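You operate a simulated robot arm through the tools that you are given. There is no shell and no other tool. Be economical: measure what you need, move in short steps, check, and stop when the job is done.

You run a simulated robot arm. Do the job below in one go: nothing can be reset, and whatever is moved stays where it is left.

## Task
Steam the purple velvet belt smooth without touching it.
Fine: steam dial at 2, back to 0 after; no hand in the steam; not soaked; heat dial no higher; iron back on its mat, then switch off.
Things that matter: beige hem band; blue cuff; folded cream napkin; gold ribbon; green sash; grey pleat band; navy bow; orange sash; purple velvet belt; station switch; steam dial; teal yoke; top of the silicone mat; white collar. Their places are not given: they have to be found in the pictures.

Only the result counts: the job must be done as asked and must still hold three seconds after the hand-in. Knocking over, shifting, dropping, spilling or breaking anything else fails it.

## Robot
A 7-joint arm with a two-finger parallel gripper, fixed in place. Base frame: the origin is at the foot of the arm, x ahead of it, y to its left, z up. Lengths are in m, angles in degrees, forces in N, time in s.
With the tool pointing down near the work surface it reaches from about 0.3 to 0.7 m from the base axis. Its first joint turns from -66.0 to 66.0 degrees. Payload 1.57 kg.
The TCP is the grasp point between the finger pads, 0.03 m short of the fingertips. In the tool frame z runs along the fingers and y along their closing line. Largest opening 0.11 m; finger width 0.024, thickness 0.012; the body of the gripper, 0.048 by 0.112 m, starts 0.078 m behind the TCP.
Orientation is that of the tool frame in the base frame, as a unit quaternion [w, x, y, z]. With the fingers straight down and closing along the base's y, the tool's x points along the base's -x, its y along +y and its z along -z.

## Interface
- The arm moves only by the tool servo_tool. Its argument "motion" is a list that holds one entry, the list of rows, each a list of 7 numbers: the turn, a rotation vector about the tool's x, y, z in rad, then the shift along the tool's x, y, z in m, then the opening, from 0 (shut) to 1 (fully open). In form: [[[wx, wy, wz, dx, dy, dz, claw], ...]]. A call has 1 to 12 rows; each row is the pose to reach, as a shift and turn from the pose commanded when the call began, along the tool's axes at that moment. A row lasts 0.2 s, in which the tool goes at most 0.05 m and 8.6 degrees; a call with a longer step from one row to the next is refused whole, and so is a gripper value outside its range. A pose out of reach is approached as far as the arm can. The call stops where the force on the tool passes 40 N (or 10 N more than at its start, if that is more) or the arm is blocked; 0.2 s more then pass. Each finger travels about 0.108 m/s and halts on what it meets, pressing with about 24 N; the grip force reading is that of the motor and also rises with nothing between the fingers. The clock runs only during rows and for 0.2 s after the last one: add rows that repeat a pose to give the fingers time. It gives the time, the measured TCP pose, the force on the tool (base axes), the opening and the grip force at its end, in the units of the frame above (readings bear some noise), with the torque about the TCP (base axes, N m) and any sound that the robot's microphone picked up.
- Cameras (640 x 400 px; columns grow to the right, rows downward): "scene" is fixed at [0.1579, -0.3824, 1.4193]; the picture's right is [0.85, -0.52, 0.00], its down [-0.23, -0.37, -0.90] and it looks along [0.47, 0.77, -0.43] (base axes); focal length 267 px, centre (320, 200). "wrist" rides on the gripper at [0.07, 0.016, -0.141] in the tool frame; the picture's right is [-0.23, 0.97, 0.00], its down [-0.86, -0.20, -0.48] and it looks along [-0.47, -0.11, 0.88] (tool axes); focal length 222 px, centre (320, 200).
- get_image(camera): a new picture of that camera. It takes no simulated time.
- pixel_to_xyz(camera, pixels): for up to 12 pixels [column, row] of the newest picture of that camera ("zoom" is the newest enlarged one), the place [x, y, z] in the base frame of the surface seen there, good to about 0.002 m. It takes no simulated time.
- close_up(camera, box): a new picture of the part [left, top, right, bottom] of that camera's present view, enlarged. It takes no simulated time.
- hand_in(): hands the job in; it is judged then, once.

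Work in short steps. Measure before you move; look again where a grasp or a placing could have gone wrong, and mend it. You have 80 turns and 34 pictures in all, those below and enlarged ones among them. Open the gripper and draw the arm clear of the work before you hand the job in, unless the task says otherwise; then end with one line.

The tools are called after ">>>" as a command line: name --argument value ..., lists and objects as JSON in quotes. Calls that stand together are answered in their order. servo_tool: Moves the arm, as the interface text tells. Its arguments: {"type":"object","properties":{"motion":{"type":"array","items":{"type":"array","items":{"type":"array","items":{"type":"number"}}}}},"required":["motion"]} The other tools are called the same way: get_image (camera) takes a picture; pixel_to_xyz (camera, pixels) gives the place of the surface under pixels of a picture; close_up (camera, box) takes an enlarged picture of a part of a camera's view; hand_in () hands the job in.

At the start:

```text
clock: 0.0
tool_pos: [0.4078, -0.0858, 1.2835]
orientation: [0.001, 0.0, 1.0, 0.0]
contact_force: [0.1, -0.6, -0.2]
moment: [-0.04, 0.0, 0.01]
width: 0.1101
finger_force: 0.0
```

scene: 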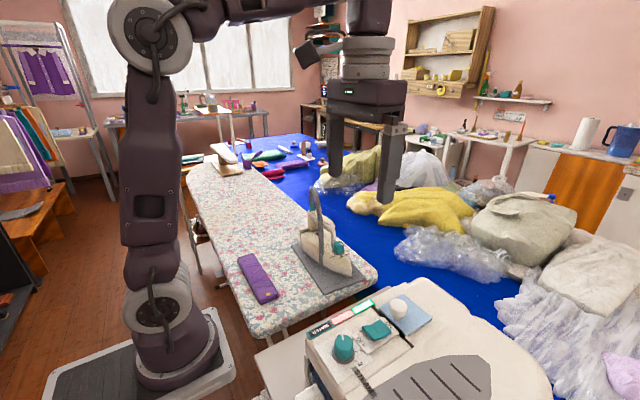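
wrist: 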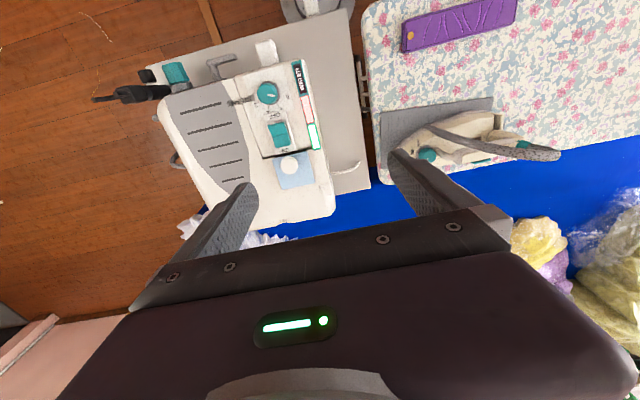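

The scene shows the purple belt near (258,278), the iron on its grey mat near (325,245), and a station with dial near (343,345). I take enlarged views to read the labels.

>>> close_up --camera "scene" --box '[220, 180, 400, 310]'

>>> close_up --camera "scene" --box '[290, 280, 450, 400]'

>>> close_up --camera "wrist" --box '[220, 40, 350, 200]'

>>> close_up --camera "wrist" --box '[360, 0, 600, 190]'

```text
3.08 times, centred on (310, 245) of scene
```

zoom: 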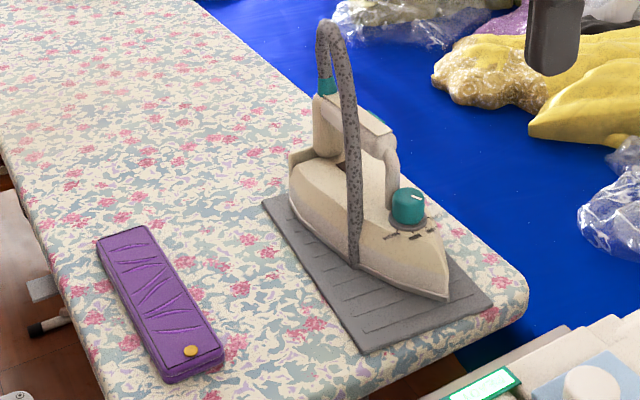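

```text
3.33 times, centred on (370, 340) of scene
```

zoom: 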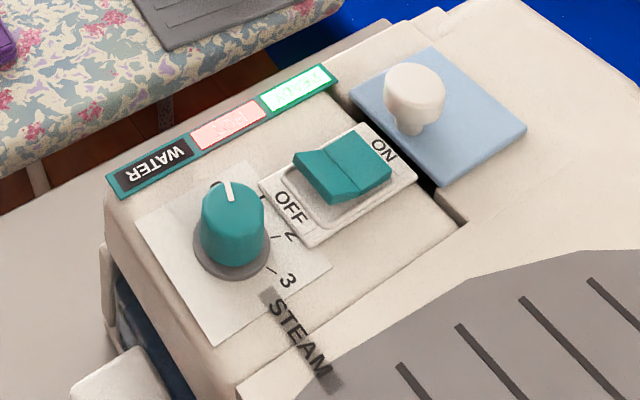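

```text
2.50 times, centred on (285, 120) of wrist
```

zoom: 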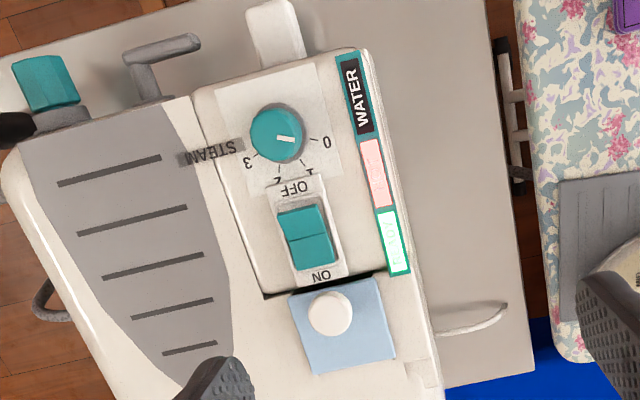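

```text
2.11 times, centred on (480, 95) of wrist
```

zoom: 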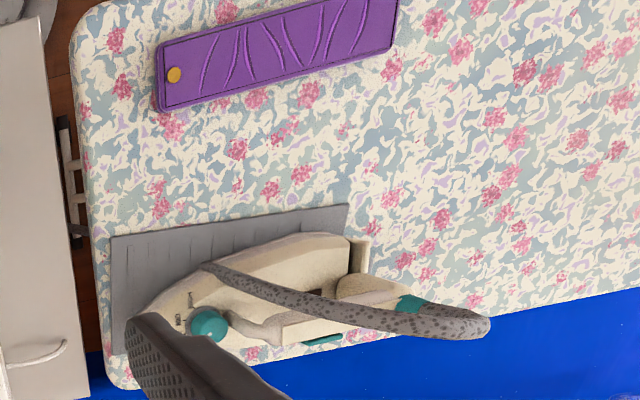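

Next I measure belt, mat, iron and station points from the scene and wrist pictures.

>>> pixel_to_xyz --camera "scene" --pixels '[[249, 257], [274, 297], [260, 258], [266, 298], [250, 270], [296, 237], [323, 293], [356, 281], [330, 212], [345, 335], [346, 345], [377, 330]]'

>>> pixel_to_xyz --camera "wrist" --pixels '[[268, 93], [276, 95], [278, 135], [278, 127], [280, 141], [405, 30], [516, 10], [437, 30], [428, 153], [490, 102], [470, 155], [291, 165]]'

>>> pixel_to_xyz --camera "zoom" --pixels '[[260, 325], [300, 335], [345, 330], [370, 290], [322, 341], [220, 325], [190, 290], [240, 255], [350, 245], [350, 207], [115, 240], [110, 355]]'

```text
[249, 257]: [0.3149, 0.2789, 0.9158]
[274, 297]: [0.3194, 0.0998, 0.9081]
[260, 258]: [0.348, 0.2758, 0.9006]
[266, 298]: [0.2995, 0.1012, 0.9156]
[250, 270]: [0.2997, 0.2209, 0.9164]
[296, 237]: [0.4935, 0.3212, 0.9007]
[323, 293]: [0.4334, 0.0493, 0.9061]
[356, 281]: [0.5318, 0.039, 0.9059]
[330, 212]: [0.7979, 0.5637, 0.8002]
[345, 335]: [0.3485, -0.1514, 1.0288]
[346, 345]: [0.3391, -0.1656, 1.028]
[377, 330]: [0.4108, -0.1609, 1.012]
```

```text
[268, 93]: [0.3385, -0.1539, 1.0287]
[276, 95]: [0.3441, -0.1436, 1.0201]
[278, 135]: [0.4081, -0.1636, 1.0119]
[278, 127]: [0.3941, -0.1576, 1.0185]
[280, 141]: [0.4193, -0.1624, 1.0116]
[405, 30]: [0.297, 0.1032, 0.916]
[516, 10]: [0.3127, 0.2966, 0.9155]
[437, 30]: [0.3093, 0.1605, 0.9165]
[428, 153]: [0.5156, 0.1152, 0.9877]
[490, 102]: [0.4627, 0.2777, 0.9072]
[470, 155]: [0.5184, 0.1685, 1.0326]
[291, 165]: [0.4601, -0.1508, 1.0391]
```

```text
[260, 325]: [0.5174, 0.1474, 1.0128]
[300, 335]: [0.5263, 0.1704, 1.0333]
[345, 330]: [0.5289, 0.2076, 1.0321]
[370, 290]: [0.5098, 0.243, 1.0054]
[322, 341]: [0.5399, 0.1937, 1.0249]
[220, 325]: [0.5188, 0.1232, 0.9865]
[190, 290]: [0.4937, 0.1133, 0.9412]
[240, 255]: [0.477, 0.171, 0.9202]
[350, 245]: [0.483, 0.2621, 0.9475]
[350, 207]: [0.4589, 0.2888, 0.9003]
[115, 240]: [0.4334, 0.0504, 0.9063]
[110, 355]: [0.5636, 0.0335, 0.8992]
```

The dial is at about (0.342,-0.155), top 1.029, pointing at 0; the 2 lies roughly 80–90° clockwise from it. I move above the dial with margin and look again.

>>> servo_tool --motion '[[[0, 0, 0, 0.022, -0.023, 0.03, 1], [0, 0, 0, 0.044, -0.046, 0.06, 1], [0, 0, 0, 0.066, -0.069, 0.09, 1], [0, 0, 0, 0.066, -0.069, 0.12, 0.7], [0, 0, 0, 0.066, -0.069, 0.12, 0.6]]]'

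>>> get_image --camera "wrist"

```text
clock: 1.2
tool_pos: [0.3422, -0.152, 1.1611]
orientation: [0.0, -0.001, 1.0, 0.0]
contact_force: [-0.8, -0.8, 0.2]
moment: [0.0, 0.03, 0.0]
width: 0.0659
finger_force: 0.0
```

```text
27 pictures are left
```

wrist: 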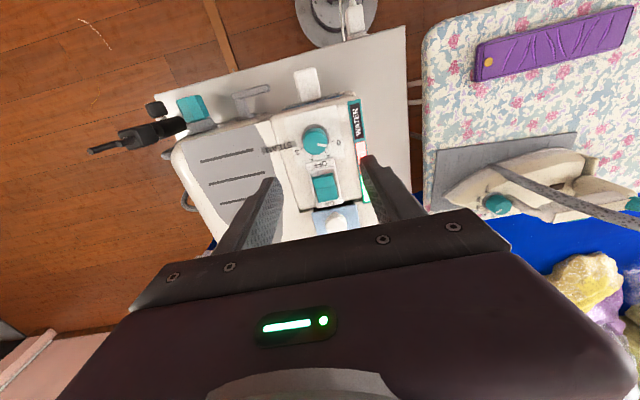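

The dial is at (315,139) now. I enlarge it to read its ticks.

>>> close_up --camera "wrist" --box '[265, 95, 375, 215]'

>>> close_up --camera "wrist" --box '[285, 110, 350, 170]'

```text
3.33 times, centred on (320, 155) of wrist
```

zoom: 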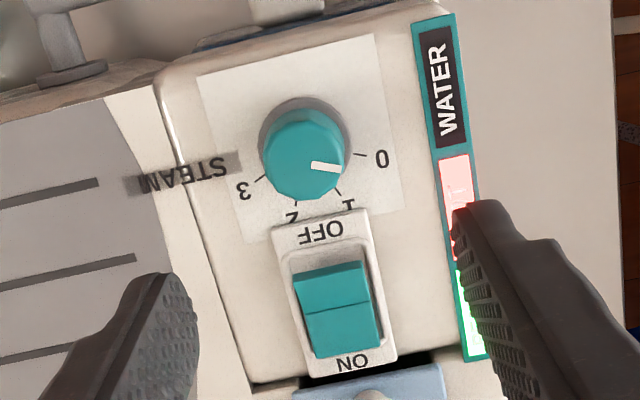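

```text
6.67 times, centred on (318, 140) of wrist
```

zoom: 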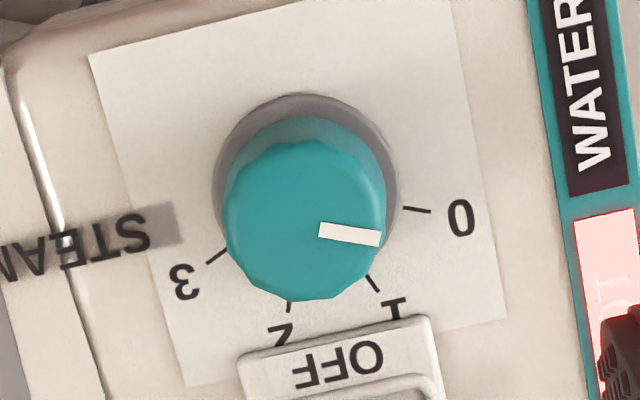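

Ticks 0, 1, 2, 3 and the pointer are clear in the enlarged view at (416,209), (374,284), (289,306), (216,256). I measure them and the dial's rim and top.

>>> pixel_to_xyz --camera "zoom" --pixels '[[416, 209], [374, 284], [289, 306], [216, 256], [324, 230], [376, 239], [230, 215], [384, 215], [305, 145], [305, 290], [340, 345], [305, 215]]'

```text
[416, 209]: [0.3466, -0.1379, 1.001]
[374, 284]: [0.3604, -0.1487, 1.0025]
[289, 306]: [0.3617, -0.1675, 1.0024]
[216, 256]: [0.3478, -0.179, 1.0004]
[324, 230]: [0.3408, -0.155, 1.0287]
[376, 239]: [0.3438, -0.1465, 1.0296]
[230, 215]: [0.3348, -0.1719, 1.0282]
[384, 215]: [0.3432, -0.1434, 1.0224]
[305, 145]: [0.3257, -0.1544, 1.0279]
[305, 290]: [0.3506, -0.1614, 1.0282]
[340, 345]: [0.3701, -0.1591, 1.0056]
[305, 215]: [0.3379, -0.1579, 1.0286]
```

Ticks are about 48–50° apart, with the dial centre near (0.340,-0.158), radius about 0.0135. I yaw -49° so that the turn ends at +49°, and lower to just above the dial.

>>> servo_tool --motion '[[[0, 0, -0.143, 0.002, -0.005, 0.02, 0.5], [0, 0, -0.286, 0.002, -0.005, 0.04, 0.5], [0, 0, -0.429, 0.002, -0.005, 0.06, 0.5], [0, 0, -0.572, 0.002, -0.005, 0.075, 0.5], [0, 0, -0.715, 0.002, -0.005, 0.08, 0.5], [0, 0, -0.855, 0.002, -0.005, 0.08, 0.5], [0, 0, -0.855, 0.002, -0.005, 0.08, 0.5]]]'

>>> get_image --camera "wrist"

```text
clock: 2.8
tool_pos: [0.34, -0.1582, 1.084]
orientation: [0.0, -0.416, 0.909, 0.0]
contact_force: [0.1, 0.0, -0.6]
moment: [0.0, 0.02, -0.01]
width: 0.0551
finger_force: 0.0
```

```text
24 pictures are left
```

wrist: 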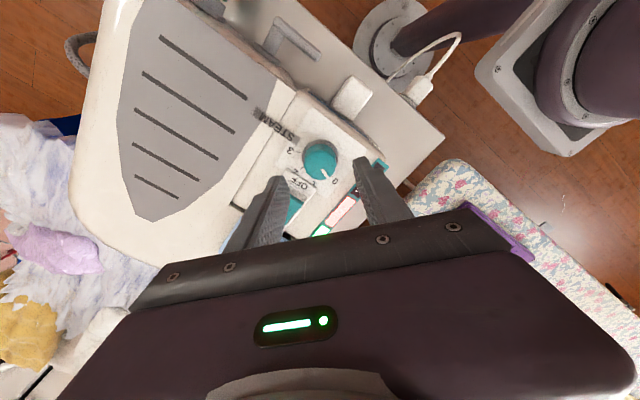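

The pose is centred over the dial. I lower 0.042 and close.

>>> servo_tool --motion '[[[0, 0, 0, 0, 0, 0.025, 0.5], [0, 0, 0, 0, 0, 0.042, 0.5], [0, 0, 0, 0, 0, 0.042, 0.5], [0, 0, 0, 0, 0, 0.042, 0.3], [0, 0, 0, 0, 0, 0.042, 0.2], [0, 0, 0, 0, 0, 0.042, 0.15], [0, 0, 0, 0, 0, 0.042, 0.15]]]'

```text
clock: 4.4
tool_pos: [0.3392, -0.1578, 1.0417]
orientation: [0.0, -0.415, 0.91, 0.0]
contact_force: [0.8, -1.2, -9.8]
moment: [0.02, -0.15, 0.01]
width: 0.0306
finger_force: 39.9
```

The fingers hold the dial (width 0.0306). I turn it about +97° about the tool's z.

>>> servo_tool --motion '[[[0, 0, 0.142, 0, 0, 0.042, 0.15], [0, 0, 0.284, 0, 0, 0.042, 0.15], [0, 0, 0.426, 0, 0, 0.042, 0.15], [0, 0, 0.568, 0, 0, 0.042, 0.15], [0, 0, 0.71, 0, 0, 0.042, 0.15], [0, 0, 0.852, 0, 0, 0.042, 0.15]]]'

```text
clock: 4.7
tool_pos: [0.3397, -0.1591, 1.0349]
orientation: [0.001, -0.4, 0.916, -0.001]
contact_force: [-8.1, 5.9, -0.2]
moment: [0.08, 0.23, 0.03]
width: 0.031
finger_force: 40.3
stopped in row 1: the force on the tool passed its limit at 115 N (the readings are from after the stop); the commanded pose is now the measured one
```

My mistake: the shift counts from this call's start, so the tool pressed down and stopped at once. I back up 0.006 and inspect.

>>> servo_tool --motion '[[[0, 0, 0, 0, 0, -0.003, 0.4], [0, 0, 0, 0, 0, -0.006, 0.5], [0, 0, 0, 0, 0, -0.04, 0.5], [0, 0, 0, 0, 0, -0.045, 0.5]]]'

>>> close_up --camera "wrist" --box '[260, 100, 390, 240]'

```text
clock: 5.7
tool_pos: [0.3401, -0.1587, 1.0786]
orientation: [0.002, -0.4, 0.916, -0.003]
contact_force: [0.1, 0.4, -0.4]
moment: [0.0, 0.0, -0.04]
width: 0.0551
finger_force: 0.0
```

```text
2.86 times, centred on (325, 170) of wrist
```

zoom: 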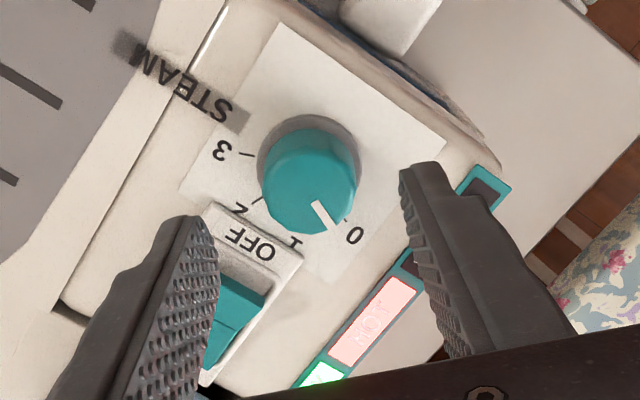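

The dial looks intact, still at about 0. I lower 0.036 again and grip.

>>> servo_tool --motion '[[[0, 0, 0, 0, 0, 0.02, 0.5], [0, 0, 0, 0, 0, 0.036, 0.5], [0, 0, 0, 0, 0, 0.036, 0.3], [0, 0, 0, 0, 0, 0.036, 0.2], [0, 0, 0, 0, 0, 0.036, 0.2], [0, 0, 0, 0, 0, 0.036, 0.2]]]'

>>> servo_tool --motion '[[[0, 0, 0.14, 0, 0, 0, 0.2], [0, 0, 0.28, 0, 0, 0, 0.2], [0, 0, 0.42, 0, 0, 0, 0.2], [0, 0, 0.56, 0, 0, 0, 0.2], [0, 0, 0.7, 0, 0, 0, 0.2], [0, 0, 0.84, 0, 0, 0, 0.2], [0, 0, 0.98, 0, 0, 0, 0.2], [0, 0, 1.12, 0, 0, 0, 0.2], [0, 0, 1.26, 0, 0, 0, 0.2], [0, 0, 1.4, 0, 0, 0, 0.2], [0, 0, 1.54, 0, 0, 0, 0.2], [0, 0, 1.66, 0, 0, 0, 0.2]]]'

```text
clock: 7.1
tool_pos: [0.3394, -0.1587, 1.0425]
orientation: [0.001, -0.4, 0.916, -0.001]
contact_force: [-13.5, 14.4, -4.5]
moment: [0.58, 0.33, 0.03]
width: 0.0308
finger_force: 40.2
```

```text
clock: 9.7
tool_pos: [0.3405, -0.1587, 1.0436]
orientation: [0.002, 0.407, 0.913, -0.001]
contact_force: [-4.9, 22.5, 2.9]
moment: [0.84, 0.27, 0.0]
width: 0.0302
finger_force: 39.7
```

The turn went through (yaw now about +48°). I open, rise and look.

>>> servo_tool --motion '[[[0, 0, 0, 0, 0, 0, 0.35], [0, 0, 0, 0, 0, 0, 0.45], [0, 0, 0, 0, 0, -0.02, 0.45], [0, 0, 0, 0, 0, -0.06, 0.45]]]'

>>> close_up --camera "wrist" --box '[260, 80, 390, 220]'

```text
clock: 10.7
tool_pos: [0.341, -0.1581, 1.1025]
orientation: [0.004, 0.407, 0.913, 0.0]
contact_force: [-0.2, 0.3, 0.3]
moment: [-0.01, -0.01, 0.04]
width: 0.0493
finger_force: 0.1
```

```text
2.86 times, centred on (325, 150) of wrist
```

zoom: 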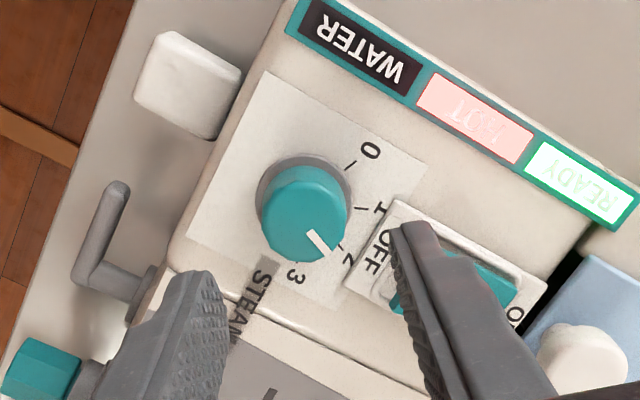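

The pointer looks close to 2, perhaps slightly past. I measure pointer and ticks.

>>> pixel_to_xyz --camera "zoom" --pixels '[[311, 234], [326, 253], [343, 247], [360, 209], [350, 164], [286, 267], [305, 218], [268, 215], [345, 215], [308, 262], [318, 170]]'

```text
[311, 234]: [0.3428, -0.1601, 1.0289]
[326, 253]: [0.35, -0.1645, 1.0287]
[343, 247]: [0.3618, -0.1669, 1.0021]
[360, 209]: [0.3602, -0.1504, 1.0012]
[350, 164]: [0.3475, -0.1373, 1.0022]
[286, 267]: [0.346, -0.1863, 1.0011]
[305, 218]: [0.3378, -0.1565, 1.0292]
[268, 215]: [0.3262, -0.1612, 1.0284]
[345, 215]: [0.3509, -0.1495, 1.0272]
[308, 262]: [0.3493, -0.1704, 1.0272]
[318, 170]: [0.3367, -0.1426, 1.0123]
```

By the turn count (97° from 71°) the pointer sits at about -26°, the 2 tick at about -24°: good. Now I measure the iron's cord and handle in the scene picture.

>>> close_up --camera "scene" --box '[285, 180, 375, 290]'

```text
3.64 times, centred on (330, 235) of scene
```

zoom: 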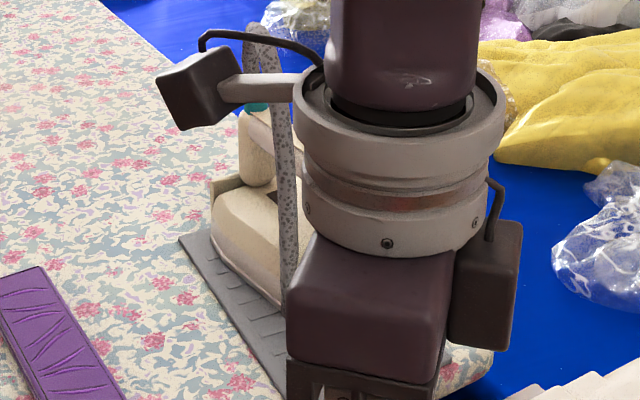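

The arm hides the iron from this view. I rise and move over the board (yaw back to 0), at a height above the cord.

>>> servo_tool --motion '[[[0, 0, 0, 0, 0, -0.045, 0.6], [0, 0, 0, 0, 0, -0.09, 0.8], [0, 0, 0, 0, 0, -0.135, 1], [0, 0, 0, 0, 0, -0.18, 1], [0, 0, -0.12, 0.03, 0.0308, -0.2, 1], [0, 0, -0.24, 0.06, 0.0616, -0.2, 1], [0, 0, -0.36, 0.09, 0.0924, -0.2, 1], [0, 0, -0.48, 0.12, 0.1232, -0.2, 1], [0, 0, -0.6, 0.15, 0.154, -0.2, 1], [0, 0, -0.72, 0.18, 0.1848, -0.2, 1], [0, 0, -0.838, 0.2095, 0.2156, -0.2, 1]]]'

>>> get_image --camera "wrist"

>>> get_image --camera "scene"

```text
clock: 13.1
tool_pos: [0.3578, 0.1426, 1.3043]
orientation: [0.003, -0.002, 1.0, -0.002]
contact_force: [0.3, 0.1, 0.4]
moment: [-0.04, -0.01, 0.01]
width: 0.1101
finger_force: 0.1
```

```text
20 pictures are left
```

wrist: 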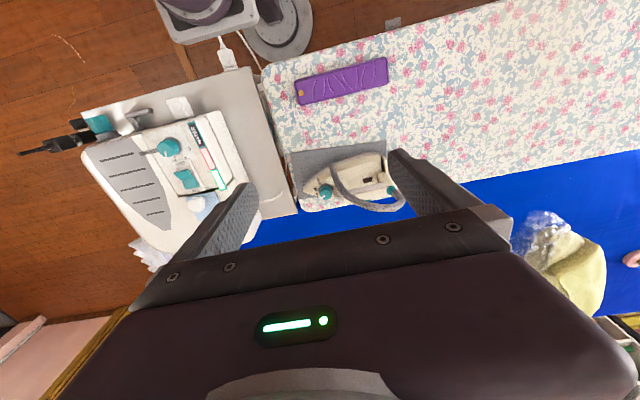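

```text
19 pictures are left
```

scene: 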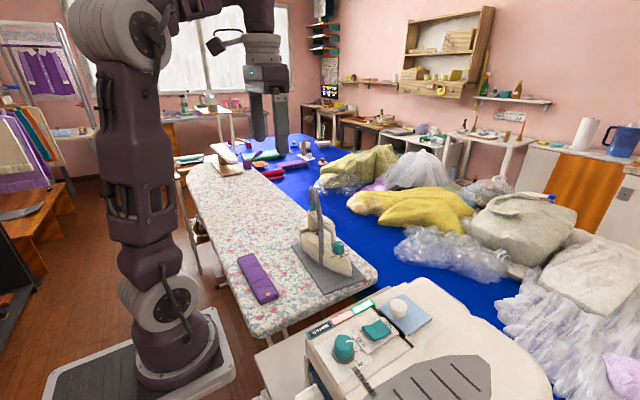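

The iron is in clear view in both pictures, wrist near (350,180), scene near (325,245). I enlarge both.

>>> close_up --camera "wrist" --box '[280, 130, 420, 220]'

>>> pixel_to_xyz --camera "zoom" --pixels '[[240, 165], [270, 230], [330, 285], [400, 340], [510, 355], [560, 330], [545, 280], [300, 265], [400, 260], [450, 255], [215, 280], [380, 290]]'

>>> close_up --camera "scene" --box '[285, 180, 375, 290]'

```text
4.44 times, centred on (350, 175) of wrist
```

zoom: 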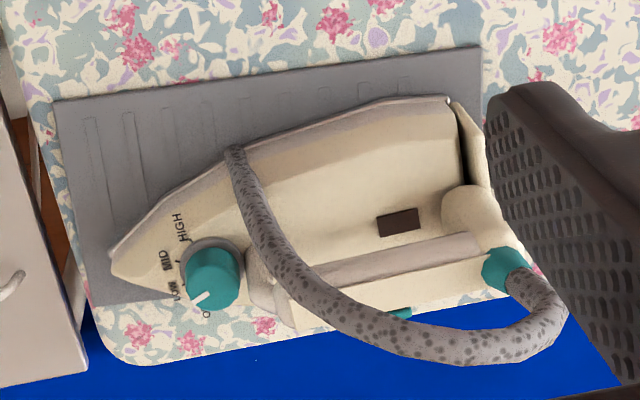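

```text
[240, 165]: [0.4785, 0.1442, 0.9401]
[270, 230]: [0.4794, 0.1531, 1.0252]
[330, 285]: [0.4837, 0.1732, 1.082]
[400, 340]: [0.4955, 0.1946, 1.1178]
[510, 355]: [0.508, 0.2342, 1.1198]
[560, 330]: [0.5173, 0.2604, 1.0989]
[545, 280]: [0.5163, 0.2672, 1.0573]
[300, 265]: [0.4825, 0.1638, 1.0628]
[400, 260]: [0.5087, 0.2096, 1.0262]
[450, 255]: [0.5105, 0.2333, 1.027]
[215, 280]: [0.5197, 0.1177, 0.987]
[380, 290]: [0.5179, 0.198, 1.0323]
```

```text
3.64 times, centred on (330, 235) of scene
```

zoom: 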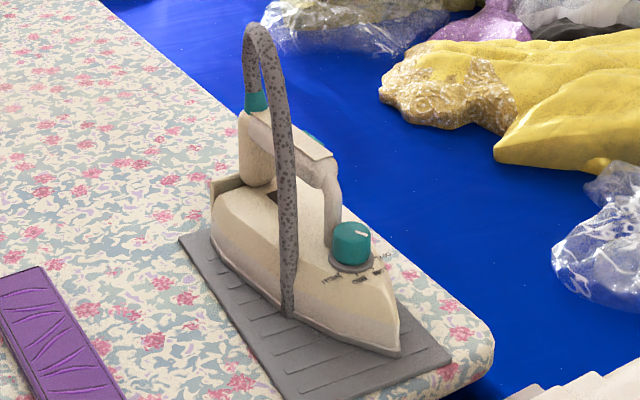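

The hose arches over the -x side of the handle (top near z 1.12), so I will come at the handle with the body leaning toward the nose. First I yaw -85° and move to the nose side at height.

>>> servo_tool --motion '[[[0, 0, -0.124, -0.0143, -0.0069, 0.004, 1], [0, 0, -0.248, -0.0287, -0.0138, 0.008, 1], [0, 0, -0.372, -0.043, -0.0207, 0.0125, 1], [0, 0, -0.496, -0.0573, -0.0276, 0.0167, 1], [0, 0, -0.62, -0.0717, -0.0345, 0.021, 1], [0, 0, -0.744, -0.086, -0.0415, 0.025, 1], [0, 0, -0.868, -0.1, -0.048, 0.029, 1], [0, 0, -0.992, -0.1147, -0.055, 0.033, 1], [0, 0, -1.116, -0.129, -0.062, 0.0375, 0.8], [0, 0, -1.24, -0.143, -0.069, 0.0417, 0.7], [0, 0, -1.364, -0.158, -0.076, 0.046, 0.6], [0, 0, -1.4835, -0.172, -0.083, 0.05, 0.5]]]'

>>> servo_tool --motion '[[[0, -0.13, 0, 0, 0, 0, 0.5], [0, -0.26, 0, 0, 0, 0, 0.5], [0, -0.39, 0, 0, 0, 0, 0.5], [0, -0.5236, 0, 0, 0, 0, 0.5], [0, -0.5236, 0, 0, 0, 0, 0.5]]]'

>>> get_image --camera "wrist"

```text
clock: 15.7
tool_pos: [0.531, 0.0591, 1.2539]
orientation: [0.001, -0.677, 0.736, -0.003]
contact_force: [-1.1, -0.1, 0.1]
moment: [0.0, 0.03, 0.01]
width: 0.0551
finger_force: 0.1
```

```text
clock: 16.9
tool_pos: [0.5303, 0.0583, 1.2544]
orientation: [0.192, -0.653, 0.712, 0.171]
contact_force: [0.6, 0.4, -0.2]
moment: [-0.03, -0.01, -0.01]
width: 0.0552
finger_force: 0.2
```

```text
16 pictures are left
```

wrist: 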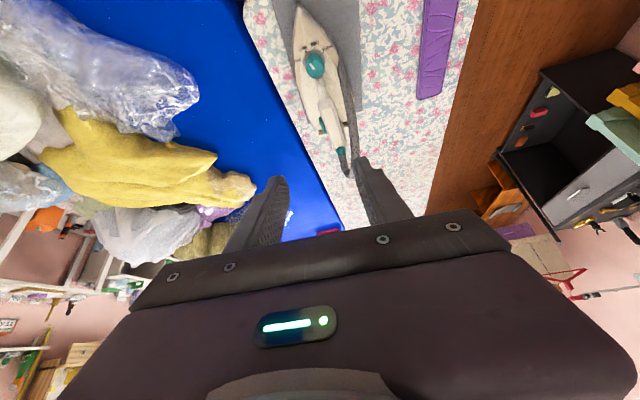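

The tool leans as intended, and the iron is visible from its nose around (325,90). I enlarge it to place the handle and the teal parts.

>>> close_up --camera "wrist" --box '[270, 0, 390, 190]'

>>> close_up --camera "wrist" --box '[295, 80, 365, 180]'

```text
2.11 times, centred on (330, 95) of wrist
```

zoom: 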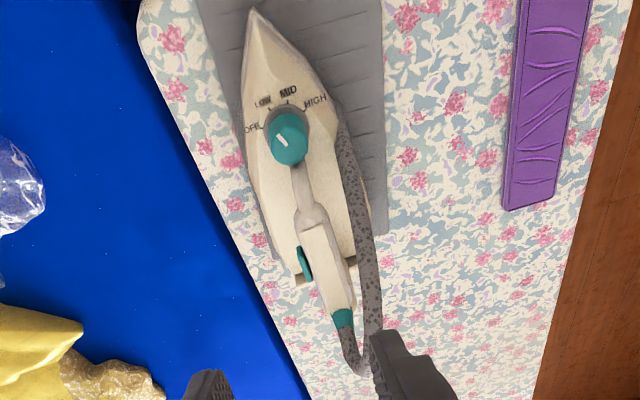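

```text
4.00 times, centred on (330, 130) of wrist
```

zoom: 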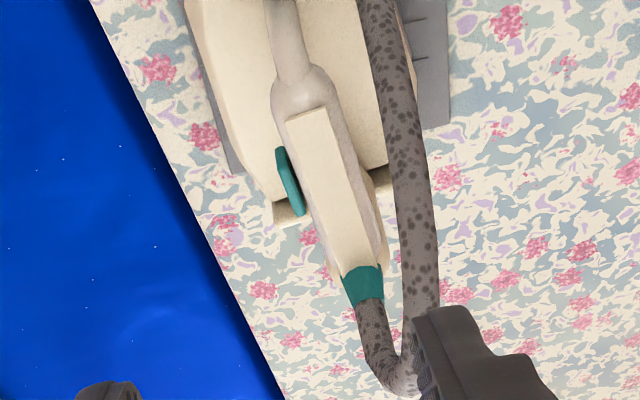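

A teal steam trigger sits on the handle's +x side at zoom (289,180). I measure it, the handle edges and the hose.

>>> pixel_to_xyz --camera "zoom" --pixels '[[280, 155], [300, 210], [290, 180], [290, 122], [326, 112], [328, 258], [370, 250], [350, 190], [380, 240], [395, 120], [412, 230], [300, 85]]'

```text
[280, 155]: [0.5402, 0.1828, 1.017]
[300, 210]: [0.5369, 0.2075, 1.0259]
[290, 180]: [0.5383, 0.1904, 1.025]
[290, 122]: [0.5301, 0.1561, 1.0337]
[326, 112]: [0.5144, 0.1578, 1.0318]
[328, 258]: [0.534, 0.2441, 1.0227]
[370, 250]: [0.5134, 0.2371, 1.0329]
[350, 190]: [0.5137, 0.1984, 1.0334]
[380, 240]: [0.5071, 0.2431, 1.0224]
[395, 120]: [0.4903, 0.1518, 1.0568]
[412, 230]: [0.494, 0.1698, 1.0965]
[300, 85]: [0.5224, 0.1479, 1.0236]
```

The trigger spans y 0.18–0.21 at z about 1.02, and the handle is about 0.033 wide including it. I will grip there with a 55° lean to stay clear of the hose; first the extra tilt, then the stand-off in front of the handle.

>>> servo_tool --motion '[[[0, -0.145, 0, 0, 0, 0, 0.5], [0, -0.29, 0, 0, 0, 0, 0.5], [0, -0.436, 0, 0, 0, 0, 0.5], [0, -0.436, 0, 0, 0, 0, 0.5]]]'

>>> servo_tool --motion '[[[-0.0143, 0, -0.01, 0.0233, 0.0016, 0.0271, 0.45], [-0.0286, 0, -0.02, 0.0465, 0.0033, 0.0542, 0.42], [-0.0429, 0, -0.03, 0.0698, 0.0049, 0.0813, 0.41], [-0.0572, 0, -0.04, 0.093, 0.0066, 0.1084, 0.41], [-0.0715, 0, -0.05, 0.1163, 0.0082, 0.1355, 0.41], [-0.0715, 0, -0.05, 0.1163, 0.0082, 0.1355, 0.41]]]'

>>> get_image --camera "wrist"

```text
clock: 17.9
tool_pos: [0.5302, 0.0594, 1.2547]
orientation: [0.341, -0.602, 0.653, 0.31]
contact_force: [0.7, -0.8, 0.2]
moment: [0.03, 0.02, 0.02]
width: 0.0548
finger_force: 0.1
```

```text
clock: 19.3
tool_pos: [0.5255, 0.1026, 1.0816]
orientation: [-0.327, 0.629, -0.625, -0.325]
contact_force: [-0.5, -0.5, 0.5]
moment: [0.01, 0.0, -0.01]
width: 0.0454
finger_force: 0.0
```

```text
13 pictures are left
```

wrist: 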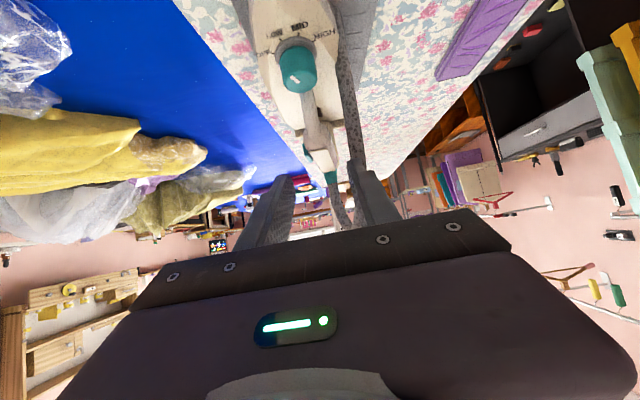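

The handle lies between the fingers, with the hose near the right finger at (350,110). I enlarge to judge that clearance.

>>> close_up --camera "wrist" --box '[260, 80, 400, 220]'

>>> pixel_to_xyz --camera "zoom" --pixels '[[435, 250], [405, 180], [385, 90], [425, 280], [460, 220], [472, 300], [200, 210], [285, 205], [205, 190], [270, 180], [345, 235], [228, 285]]'

```text
2.86 times, centred on (330, 150) of wrist
```

zoom: 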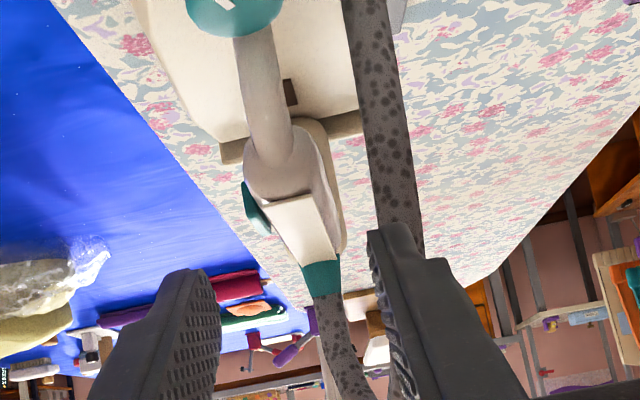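

```text
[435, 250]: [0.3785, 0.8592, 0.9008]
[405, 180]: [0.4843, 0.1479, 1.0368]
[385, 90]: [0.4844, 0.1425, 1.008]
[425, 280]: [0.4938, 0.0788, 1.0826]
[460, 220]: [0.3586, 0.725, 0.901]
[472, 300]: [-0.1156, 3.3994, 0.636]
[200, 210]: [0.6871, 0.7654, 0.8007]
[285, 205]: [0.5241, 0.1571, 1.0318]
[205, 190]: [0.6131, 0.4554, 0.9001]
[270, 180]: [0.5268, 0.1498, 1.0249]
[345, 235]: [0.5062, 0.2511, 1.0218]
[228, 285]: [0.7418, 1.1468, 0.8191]
```

The gap between hose and handle is just about a finger's thickness. I narrow the opening to about 0.041, yaw 2° so the shank leans away from the hose, and slide in part of the way.

>>> servo_tool --motion '[[[-0.0287, 0, -0.02, 0, -0.001, 0, 0.37], [-0.0287, 0, -0.02, 0, -0.001, 0, 0.37], [-0.0287, 0, -0.02, 0, -0.001, 0.03, 0.37], [-0.0287, 0, -0.02, 0, -0.001, 0.06, 0.37], [-0.0287, 0, -0.02, 0, -0.001, 0.075, 0.37]]]'

>>> close_up --camera "wrist" --box '[240, 100, 420, 240]'

```text
clock: 20.5
tool_pos: [0.5274, 0.1652, 1.0389]
orientation: [-0.321, 0.64, -0.615, -0.329]
contact_force: [1.1, 0.5, 0.2]
moment: [-0.03, 0.01, -0.01]
width: 0.0406
finger_force: 0.0
```

```text
2.86 times, centred on (330, 170) of wrist
```

zoom: 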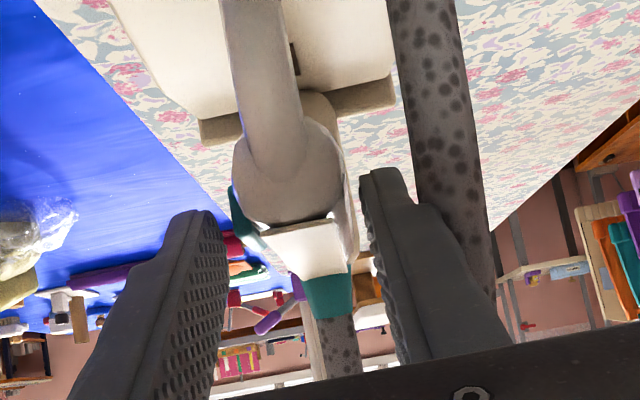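

The right finger is passing between handle and hose with no force. I slide the remaining 0.033 in.

>>> servo_tool --motion '[[[0, 0, 0, 0, 0, 0.012, 0.37], [0, 0, 0, 0, 0, 0.024, 0.37], [0, 0, 0, 0, 0, 0.034, 0.37]]]'

>>> close_up --camera "wrist" --box '[240, 100, 420, 240]'

```text
clock: 21.3
tool_pos: [0.5282, 0.1919, 1.0188]
orientation: [-0.321, 0.64, -0.615, -0.329]
contact_force: [-0.1, -0.1, -0.8]
moment: [0.0, -0.04, 0.01]
width: 0.0409
finger_force: 0.1
```

```text
2.86 times, centred on (330, 170) of wrist
```

zoom: 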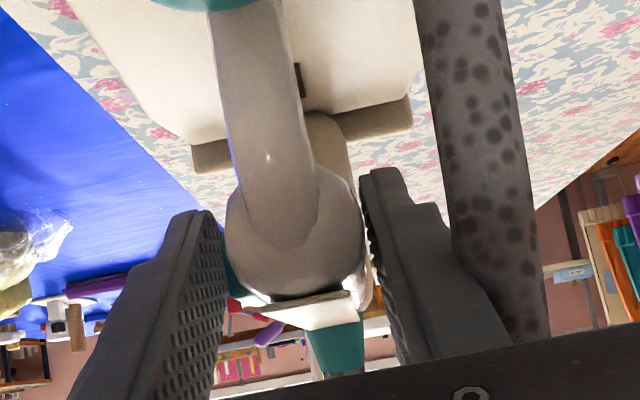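

Both fingers straddle the handle and trigger with no contact. I close now.

>>> servo_tool --motion '[[[0, 0, 0, 0, 0, 0, 0.3], [0, 0, 0, 0, 0, 0, 0.2], [0, 0, 0, 0, 0, 0, 0.15]]]'

```text
clock: 22.1
tool_pos: [0.5275, 0.1928, 1.0184]
orientation: [-0.321, 0.64, -0.616, -0.329]
contact_force: [-0.8, 1.2, -0.3]
moment: [0.17, 0.34, -0.03]
width: 0.0299
finger_force: 24.1
heard: click
```

A click: the trigger is pressed and the handle is held (width 0.0299). I lift 0.05 straight up and check the hold.

>>> servo_tool --motion '[[[0, 0, 0, -0.0164, 0, -0.0115, 0.15], [0, 0, 0, -0.0328, 0, -0.023, 0.15], [0, 0, 0, -0.0492, 0, -0.0344, 0.15]]]'

>>> get_image --camera "scene"

```text
clock: 22.9
tool_pos: [0.5268, 0.1929, 1.0799]
orientation: [-0.321, 0.64, -0.615, -0.33]
contact_force: [0.9, 0.4, -5.1]
moment: [0.05, -0.01, 0.02]
width: 0.03
finger_force: 24.0
```

```text
9 pictures are left
```

scene: 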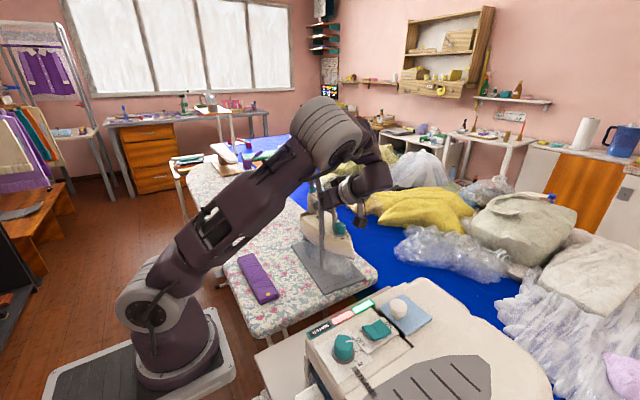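

The iron is held level (about 5 N, no moment), and steam comes from its soleplate. I carry it to the near end of the belt with a gap of some 0.04 and look.

>>> servo_tool --motion '[[[0, 0, 0, 0.004, 0.037, -0.0043, 0.15], [0, 0, 0, 0.0081, 0.0745, -0.0086, 0.15], [0, 0, 0, 0.0122, 0.1117, -0.013, 0.15], [0, 0, 0, 0.0163, 0.149, -0.0173, 0.15], [0, 0, 0, 0.0203, 0.186, -0.0216, 0.15], [0, 0, 0, 0.0244, 0.2234, -0.0259, 0.15]]]'

>>> close_up --camera "scene" --box '[200, 170, 380, 310]'

```text
clock: 24.3
tool_pos: [0.3058, 0.1502, 1.0705]
orientation: [-0.321, 0.641, -0.615, -0.328]
contact_force: [-0.4, 0.9, -5.2]
moment: [0.08, 0.0, 0.03]
width: 0.0297
finger_force: 24.3
```

```text
2.86 times, centred on (290, 240) of scene
```

zoom: 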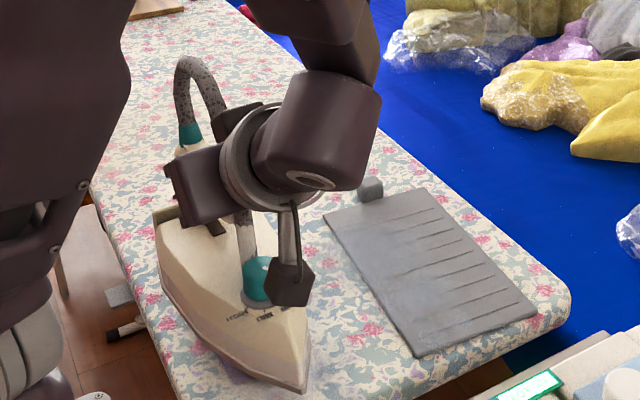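

The iron hovers over the belt's near end, and the bare mat shows at (430,265). I sweep it slowly along the belt by 0.2 with a gap of about 0.03.

>>> servo_tool --motion '[[[0, 0, 0, -0.0106, -0.0022, 0.0169, 0.15], [0, 0, 0, -0.0213, -0.0044, 0.0338, 0.15], [0, 0, 0, -0.0319, -0.0066, 0.0507, 0.15], [0, 0, 0, -0.0425, -0.0088, 0.0676, 0.15], [0, 0, 0, -0.0531, -0.011, 0.0845, 0.15], [0, 0, 0, -0.0638, -0.0132, 0.1014, 0.15], [0, 0, 0, -0.0744, -0.0154, 0.1183, 0.15], [0, 0, 0, -0.085, -0.0176, 0.1352, 0.15], [0, 0, 0, -0.0957, -0.0198, 0.1521, 0.15], [0, 0, 0, -0.1063, -0.022, 0.169, 0.15]]]'

>>> close_up --camera "scene" --box '[200, 190, 340, 310]'

```text
clock: 26.5
tool_pos: [0.321, 0.3493, 1.0614]
orientation: [-0.321, 0.641, -0.615, -0.33]
contact_force: [0.6, 0.2, -6.1]
moment: [0.06, -0.01, -0.01]
width: 0.0302
finger_force: 24.2
```

```text
3.33 times, centred on (270, 250) of scene
```

zoom: 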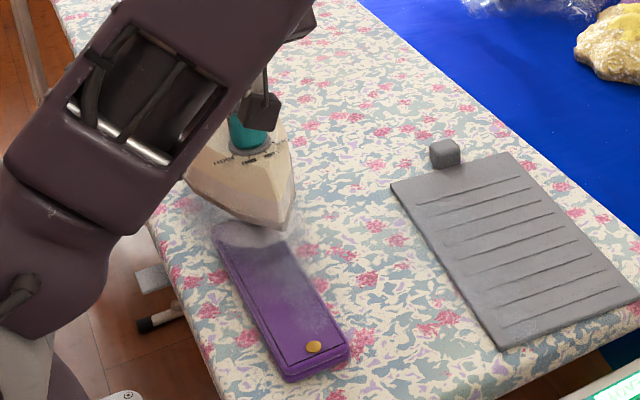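

The visible belt is smooth, with the steam now at its far end. I lift and carry the iron sideways off the belt, then check; I also measure mat and the grey stop block.

>>> pixel_to_xyz --camera "zoom" --pixels '[[444, 145], [434, 160], [459, 157], [392, 184], [508, 154], [637, 298], [499, 349], [450, 190], [560, 270]]'

>>> servo_tool --motion '[[[0, 0, 0, -0.01, -0.03, -0.007, 0.15], [0, 0, 0, -0.02, -0.065, -0.014, 0.15], [0, 0, 0, -0.03, -0.105, -0.021, 0.15], [0, 0, 0, -0.03, -0.14, -0.021, 0.15]]]'

>>> close_up --camera "scene" --box '[210, 220, 310, 310]'

```text
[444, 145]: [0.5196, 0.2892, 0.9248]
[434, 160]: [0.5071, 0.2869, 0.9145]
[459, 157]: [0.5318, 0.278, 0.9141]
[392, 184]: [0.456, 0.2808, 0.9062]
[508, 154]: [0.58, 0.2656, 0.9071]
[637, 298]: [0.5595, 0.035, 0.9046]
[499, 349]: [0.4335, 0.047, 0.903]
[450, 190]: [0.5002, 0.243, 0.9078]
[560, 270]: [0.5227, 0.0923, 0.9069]
```

```text
clock: 27.5
tool_pos: [0.4606, 0.3529, 1.0986]
orientation: [-0.321, 0.64, -0.616, -0.329]
contact_force: [0.2, 0.2, -6.4]
moment: [0.08, -0.04, 0.01]
width: 0.0299
finger_force: 24.2
```

```text
4.44 times, centred on (260, 265) of scene
```

zoom: 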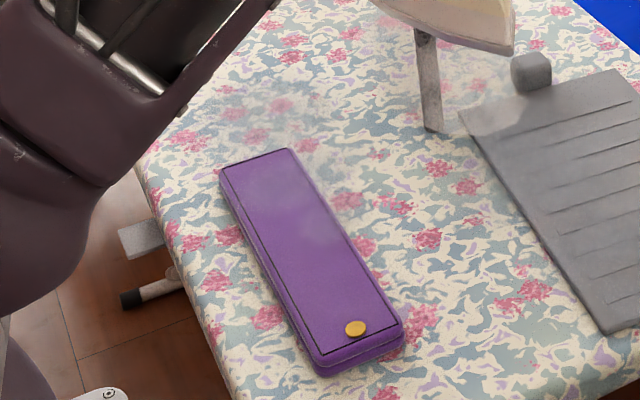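

The whole belt is smooth and has not moved. I carry the iron back above its mat, staying high over the stop block (top 0.925 at y 0.28).

>>> servo_tool --motion '[[[0, 0, 0, 0.019, -0.0107, -0.0272, 0.15], [0, 0, 0, 0.0381, -0.0214, -0.0544, 0.15], [0, 0, 0, 0.0572, -0.0322, -0.0815, 0.15], [0, 0, 0, 0.0762, -0.0429, -0.1087, 0.15], [0, 0, 0, 0.0953, -0.0536, -0.1359, 0.15], [0, 0, 0, 0.0953, -0.0536, -0.1359, 0.15]]]'

>>> close_up --camera "scene" --box '[270, 180, 390, 310]'

```text
clock: 28.9
tool_pos: [0.5185, 0.1898, 1.0996]
orientation: [-0.322, 0.64, -0.615, -0.33]
contact_force: [0.3, -0.7, -5.0]
moment: [0.05, -0.05, 0.02]
width: 0.0298
finger_force: 24.2
```

```text
3.08 times, centred on (330, 245) of scene
```

zoom: 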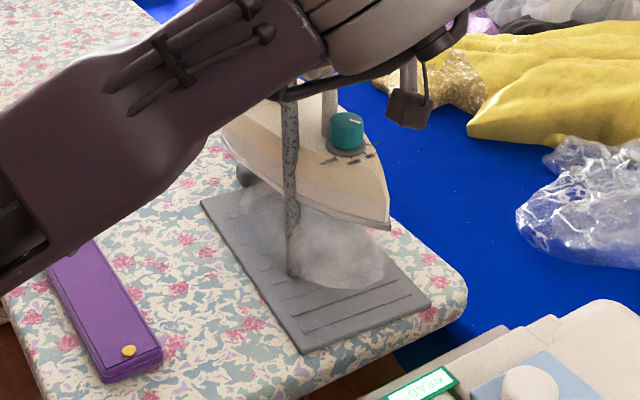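

The iron is over its mat. I lower it 0.077 gently, then feel for contact.

>>> servo_tool --motion '[[[0, 0, 0, 0.0205, 0, 0.0143, 0.15], [0, 0, 0, 0.041, 0, 0.0287, 0.15], [0, 0, 0, 0.0549, 0, 0.0384, 0.15], [0, 0, 0, 0.0614, 0, 0.043, 0.15], [0, 0, 0, 0.0631, 0, 0.0442, 0.15]]]'

```text
clock: 30.1
tool_pos: [0.5196, 0.1898, 1.0225]
orientation: [-0.321, 0.641, -0.614, -0.33]
contact_force: [0.0, -0.2, -6.0]
moment: [0.04, 0.02, -0.04]
width: 0.0295
finger_force: 24.0
```

Still hanging free at z 1.0225 (it rested at about 1.0185). I lower in 1 mm steps.

>>> servo_tool --motion '[[[0, 0, 0, 0.0016, 0, 0.0011, 0.15], [0, 0, 0, 0.0025, 0, 0.0017, 0.15], [0, 0, 0, 0.0033, 0, 0.0023, 0.15]]]'

```text
clock: 30.9
tool_pos: [0.52, 0.1899, 1.0175]
orientation: [-0.321, 0.64, -0.615, -0.329]
contact_force: [-0.2, -0.3, 4.1]
moment: [-0.54, 0.39, 0.11]
width: 0.0299
finger_force: 24.4
```

The iron rests on the mat. I open while shifting toward +x so that the finger near the hose hardly moves.

>>> servo_tool --motion '[[[0, 0, 0, 0, 0, 0, 0.28], [0, 0, 0, 0, -0.001, 0, 0.3], [0, 0, 0, 0, -0.0025, 0, 0.33], [0, 0, 0, 0, -0.0043, 0, 0.37], [0, 0, 0, 0, -0.0043, 0, 0.37]]]'

>>> close_up --camera "wrist" --box '[240, 100, 420, 240]'

```text
clock: 32.1
tool_pos: [0.5251, 0.1902, 1.0184]
orientation: [-0.322, 0.64, -0.616, -0.329]
contact_force: [0.0, -0.4, -0.4]
moment: [0.01, 0.02, 0.02]
width: 0.0409
finger_force: 0.2
```

```text
2.86 times, centred on (330, 170) of wrist
```

zoom: 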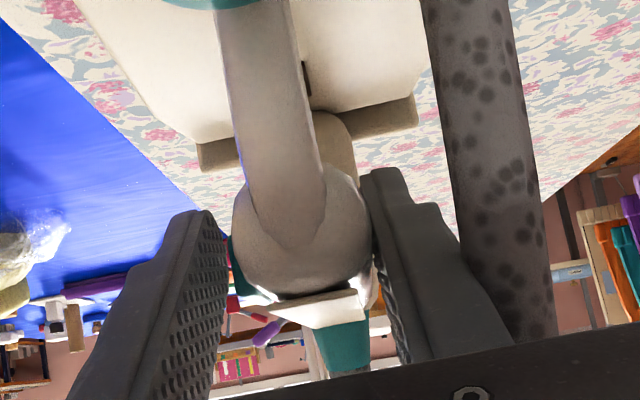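

The handle is free and the trigger released. I draw straight back out along the fingers.

>>> servo_tool --motion '[[[0, 0, 0, 0, 0, -0.02, 0.37], [0, 0, 0, 0, 0, -0.04, 0.37], [0, 0, 0, 0, 0, -0.07, 0.37], [0, 0, 0, 0, 0, -0.11, 0.37], [0, 0, 0, -0.035, 0, -0.135, 0.4], [0, 0, 0, -0.07, 0, -0.16, 0.4], [0, 0, 0, -0.105, 0, -0.185, 0.5], [0, 0, 0, -0.14, 0, -0.21, 0.5]]]'

```text
clock: 33.9
tool_pos: [0.5281, 0.1, 1.2545]
orientation: [-0.321, 0.641, -0.615, -0.329]
contact_force: [-1.0, 0.7, -0.7]
moment: [0.0, 0.03, -0.02]
width: 0.055
finger_force: 0.0
```

I stand the tool upright again, then swing to above the dial while yawing back.

>>> servo_tool --motion '[[[0, 0.137, 0, 0, 0, 0, 0.5], [0, 0.274, 0, 0, 0, 0, 0.5], [0, 0.411, 0, 0, 0, 0, 0.5], [0, 0.548, 0, 0, 0, 0, 0.5], [0, 0.685, 0, 0, 0, 0, 0.5], [0, 0.822, 0, 0, 0, 0, 0.5], [0, 0.96, 0, 0, 0, 0, 0.5]]]'

>>> servo_tool --motion '[[[0, 0, 0.14, 0.021, 0.0164, 0, 0.5], [0, 0, 0.28, 0.042, 0.0328, 0, 0.5], [0, 0, 0.42, 0.063, 0.0492, 0, 0.5], [0, 0, 0.56, 0.084, 0.0656, 0, 0.5], [0, 0, 0.7, 0.105, 0.082, 0, 0.5], [0, 0, 0.84, 0.126, 0.0984, 0, 0.5], [0, 0, 0.98, 0.1466, 0.1149, 0, 0.5], [0, 0, 1.12, 0.1675, 0.1313, 0, 0.5], [0, 0, 1.26, 0.1884, 0.1477, 0, 0.5], [0, 0, 1.4, 0.2093, 0.1641, 0, 0.5], [0, 0, 1.54, 0.2303, 0.1805, 0, 0.5], [0, 0, 1.68, 0.2512, 0.1969, 0, 0.5]]]'

```text
clock: 35.5
tool_pos: [0.5268, 0.1003, 1.2528]
orientation: [0.0, 0.719, -0.695, 0.004]
contact_force: [0.3, 0.6, -0.8]
moment: [0.0, 0.01, -0.02]
width: 0.0551
finger_force: 0.0
```

```text
clock: 38.1
tool_pos: [0.338, -0.1587, 1.2553]
orientation: [0.003, 0.036, 0.999, -0.002]
contact_force: [0.0, -0.5, -0.1]
moment: [0.0, -0.03, 0.01]
width: 0.0552
finger_force: 0.0
```

Above the dial with yaw +4°. I yaw to +48°, lower to 1.10 and take one enlarged look at the dial.

>>> servo_tool --motion '[[[0, 0, 0.128, -0.002, 0, 0.03, 0.5], [0, 0, 0.256, -0.002, 0, 0.06, 0.5], [0, 0, 0.384, -0.002, 0, 0.09, 0.5], [0, 0, 0.512, -0.002, 0, 0.12, 0.5], [0, 0, 0.64, -0.002, 0, 0.145, 0.48], [0, 0, 0.766, -0.002, 0, 0.155, 0.45], [0, 0, 0.766, -0.002, 0, 0.155, 0.45]]]'

>>> close_up --camera "wrist" --box '[280, 90, 370, 190]'

```text
clock: 39.7
tool_pos: [0.3404, -0.158, 1.1]
orientation: [0.003, 0.408, 0.913, -0.001]
contact_force: [-0.1, 0.2, -0.2]
moment: [0.0, 0.02, 0.02]
width: 0.0494
finger_force: 0.1
```

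```text
4.00 times, centred on (325, 140) of wrist
```

zoom: 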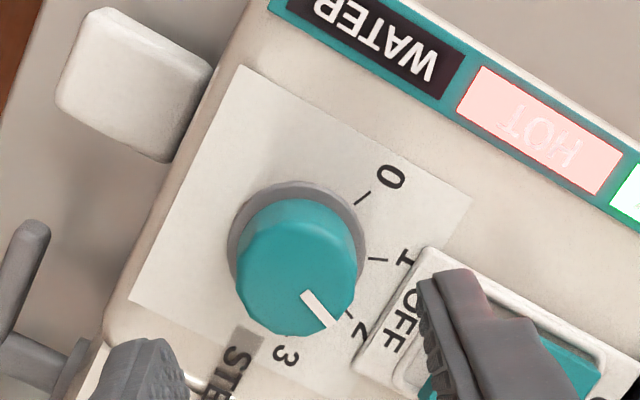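

The dial reads 2. I lower 0.057, grip, and turn it back by 97.5°.

>>> servo_tool --motion '[[[0, 0, 0, 0, 0, 0.03, 0.45], [0, 0, 0, 0, 0, 0.057, 0.45], [0, 0, 0, 0, 0, 0.057, 0.3], [0, 0, 0, 0, 0, 0.057, 0.2], [0, 0, 0, 0, 0, 0.057, 0.2], [0, 0, 0, 0, 0, 0.057, 0.2]]]'

>>> servo_tool --motion '[[[0, 0, -0.142, 0, 0, 0, 0.2], [0, 0, -0.284, 0, 0, 0, 0.2], [0, 0, -0.426, 0, 0, 0, 0.2], [0, 0, -0.568, 0, 0, 0, 0.2], [0, 0, -0.71, 0, 0, 0, 0.2], [0, 0, -0.852, 0, 0, 0, 0.2], [0, 0, -0.994, 0, 0, 0, 0.2], [0, 0, -1.136, 0, 0, 0, 0.2], [0, 0, -1.278, 0, 0, 0, 0.2], [0, 0, -1.42, 0, 0, 0, 0.2], [0, 0, -1.562, 0, 0, 0, 0.2], [0, 0, -1.702, 0, 0, 0, 0.2]]]'

>>> servo_tool --motion '[[[0, 0, 0, 0, 0, 0, 0.35], [0, 0, 0, 0, 0, 0, 0.45], [0, 0, 0, 0, 0, -0.02, 0.45], [0, 0, 0, 0, 0, -0.06, 0.45]]]'

>>> close_up --camera "wrist" --box '[270, 90, 380, 210]'

```text
clock: 41.1
tool_pos: [0.341, -0.1599, 1.0416]
orientation: [0.004, 0.408, 0.913, -0.001]
contact_force: [-12.3, -15.4, -14.1]
moment: [-1.09, -0.29, 0.03]
width: 0.0311
finger_force: 40.2
```

```text
clock: 43.0
tool_pos: [0.3425, -0.157, 1.0432]
orientation: [0.002, -0.17, 0.986, 0.0]
contact_force: [-5.6, 7.5, 12.8]
moment: [0.48, -0.16, -0.04]
width: 0.031
finger_force: 40.7
stopped in row 9: the force on the tool passed its limit at 43 N (the readings are from after the stop); the commanded pose is now the measured one
```

```text
clock: 44.0
tool_pos: [0.3403, -0.1572, 1.1024]
orientation: [0.002, -0.17, 0.985, -0.001]
contact_force: [0.6, 0.3, -0.7]
moment: [0.0, -0.04, -0.02]
width: 0.0491
finger_force: 0.1
```

```text
3.33 times, centred on (325, 150) of wrist
```

zoom: 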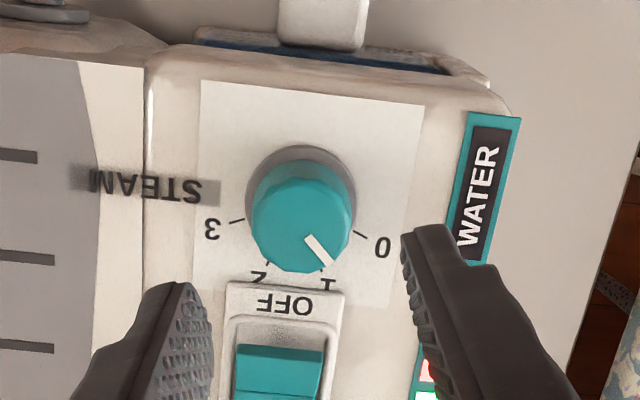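

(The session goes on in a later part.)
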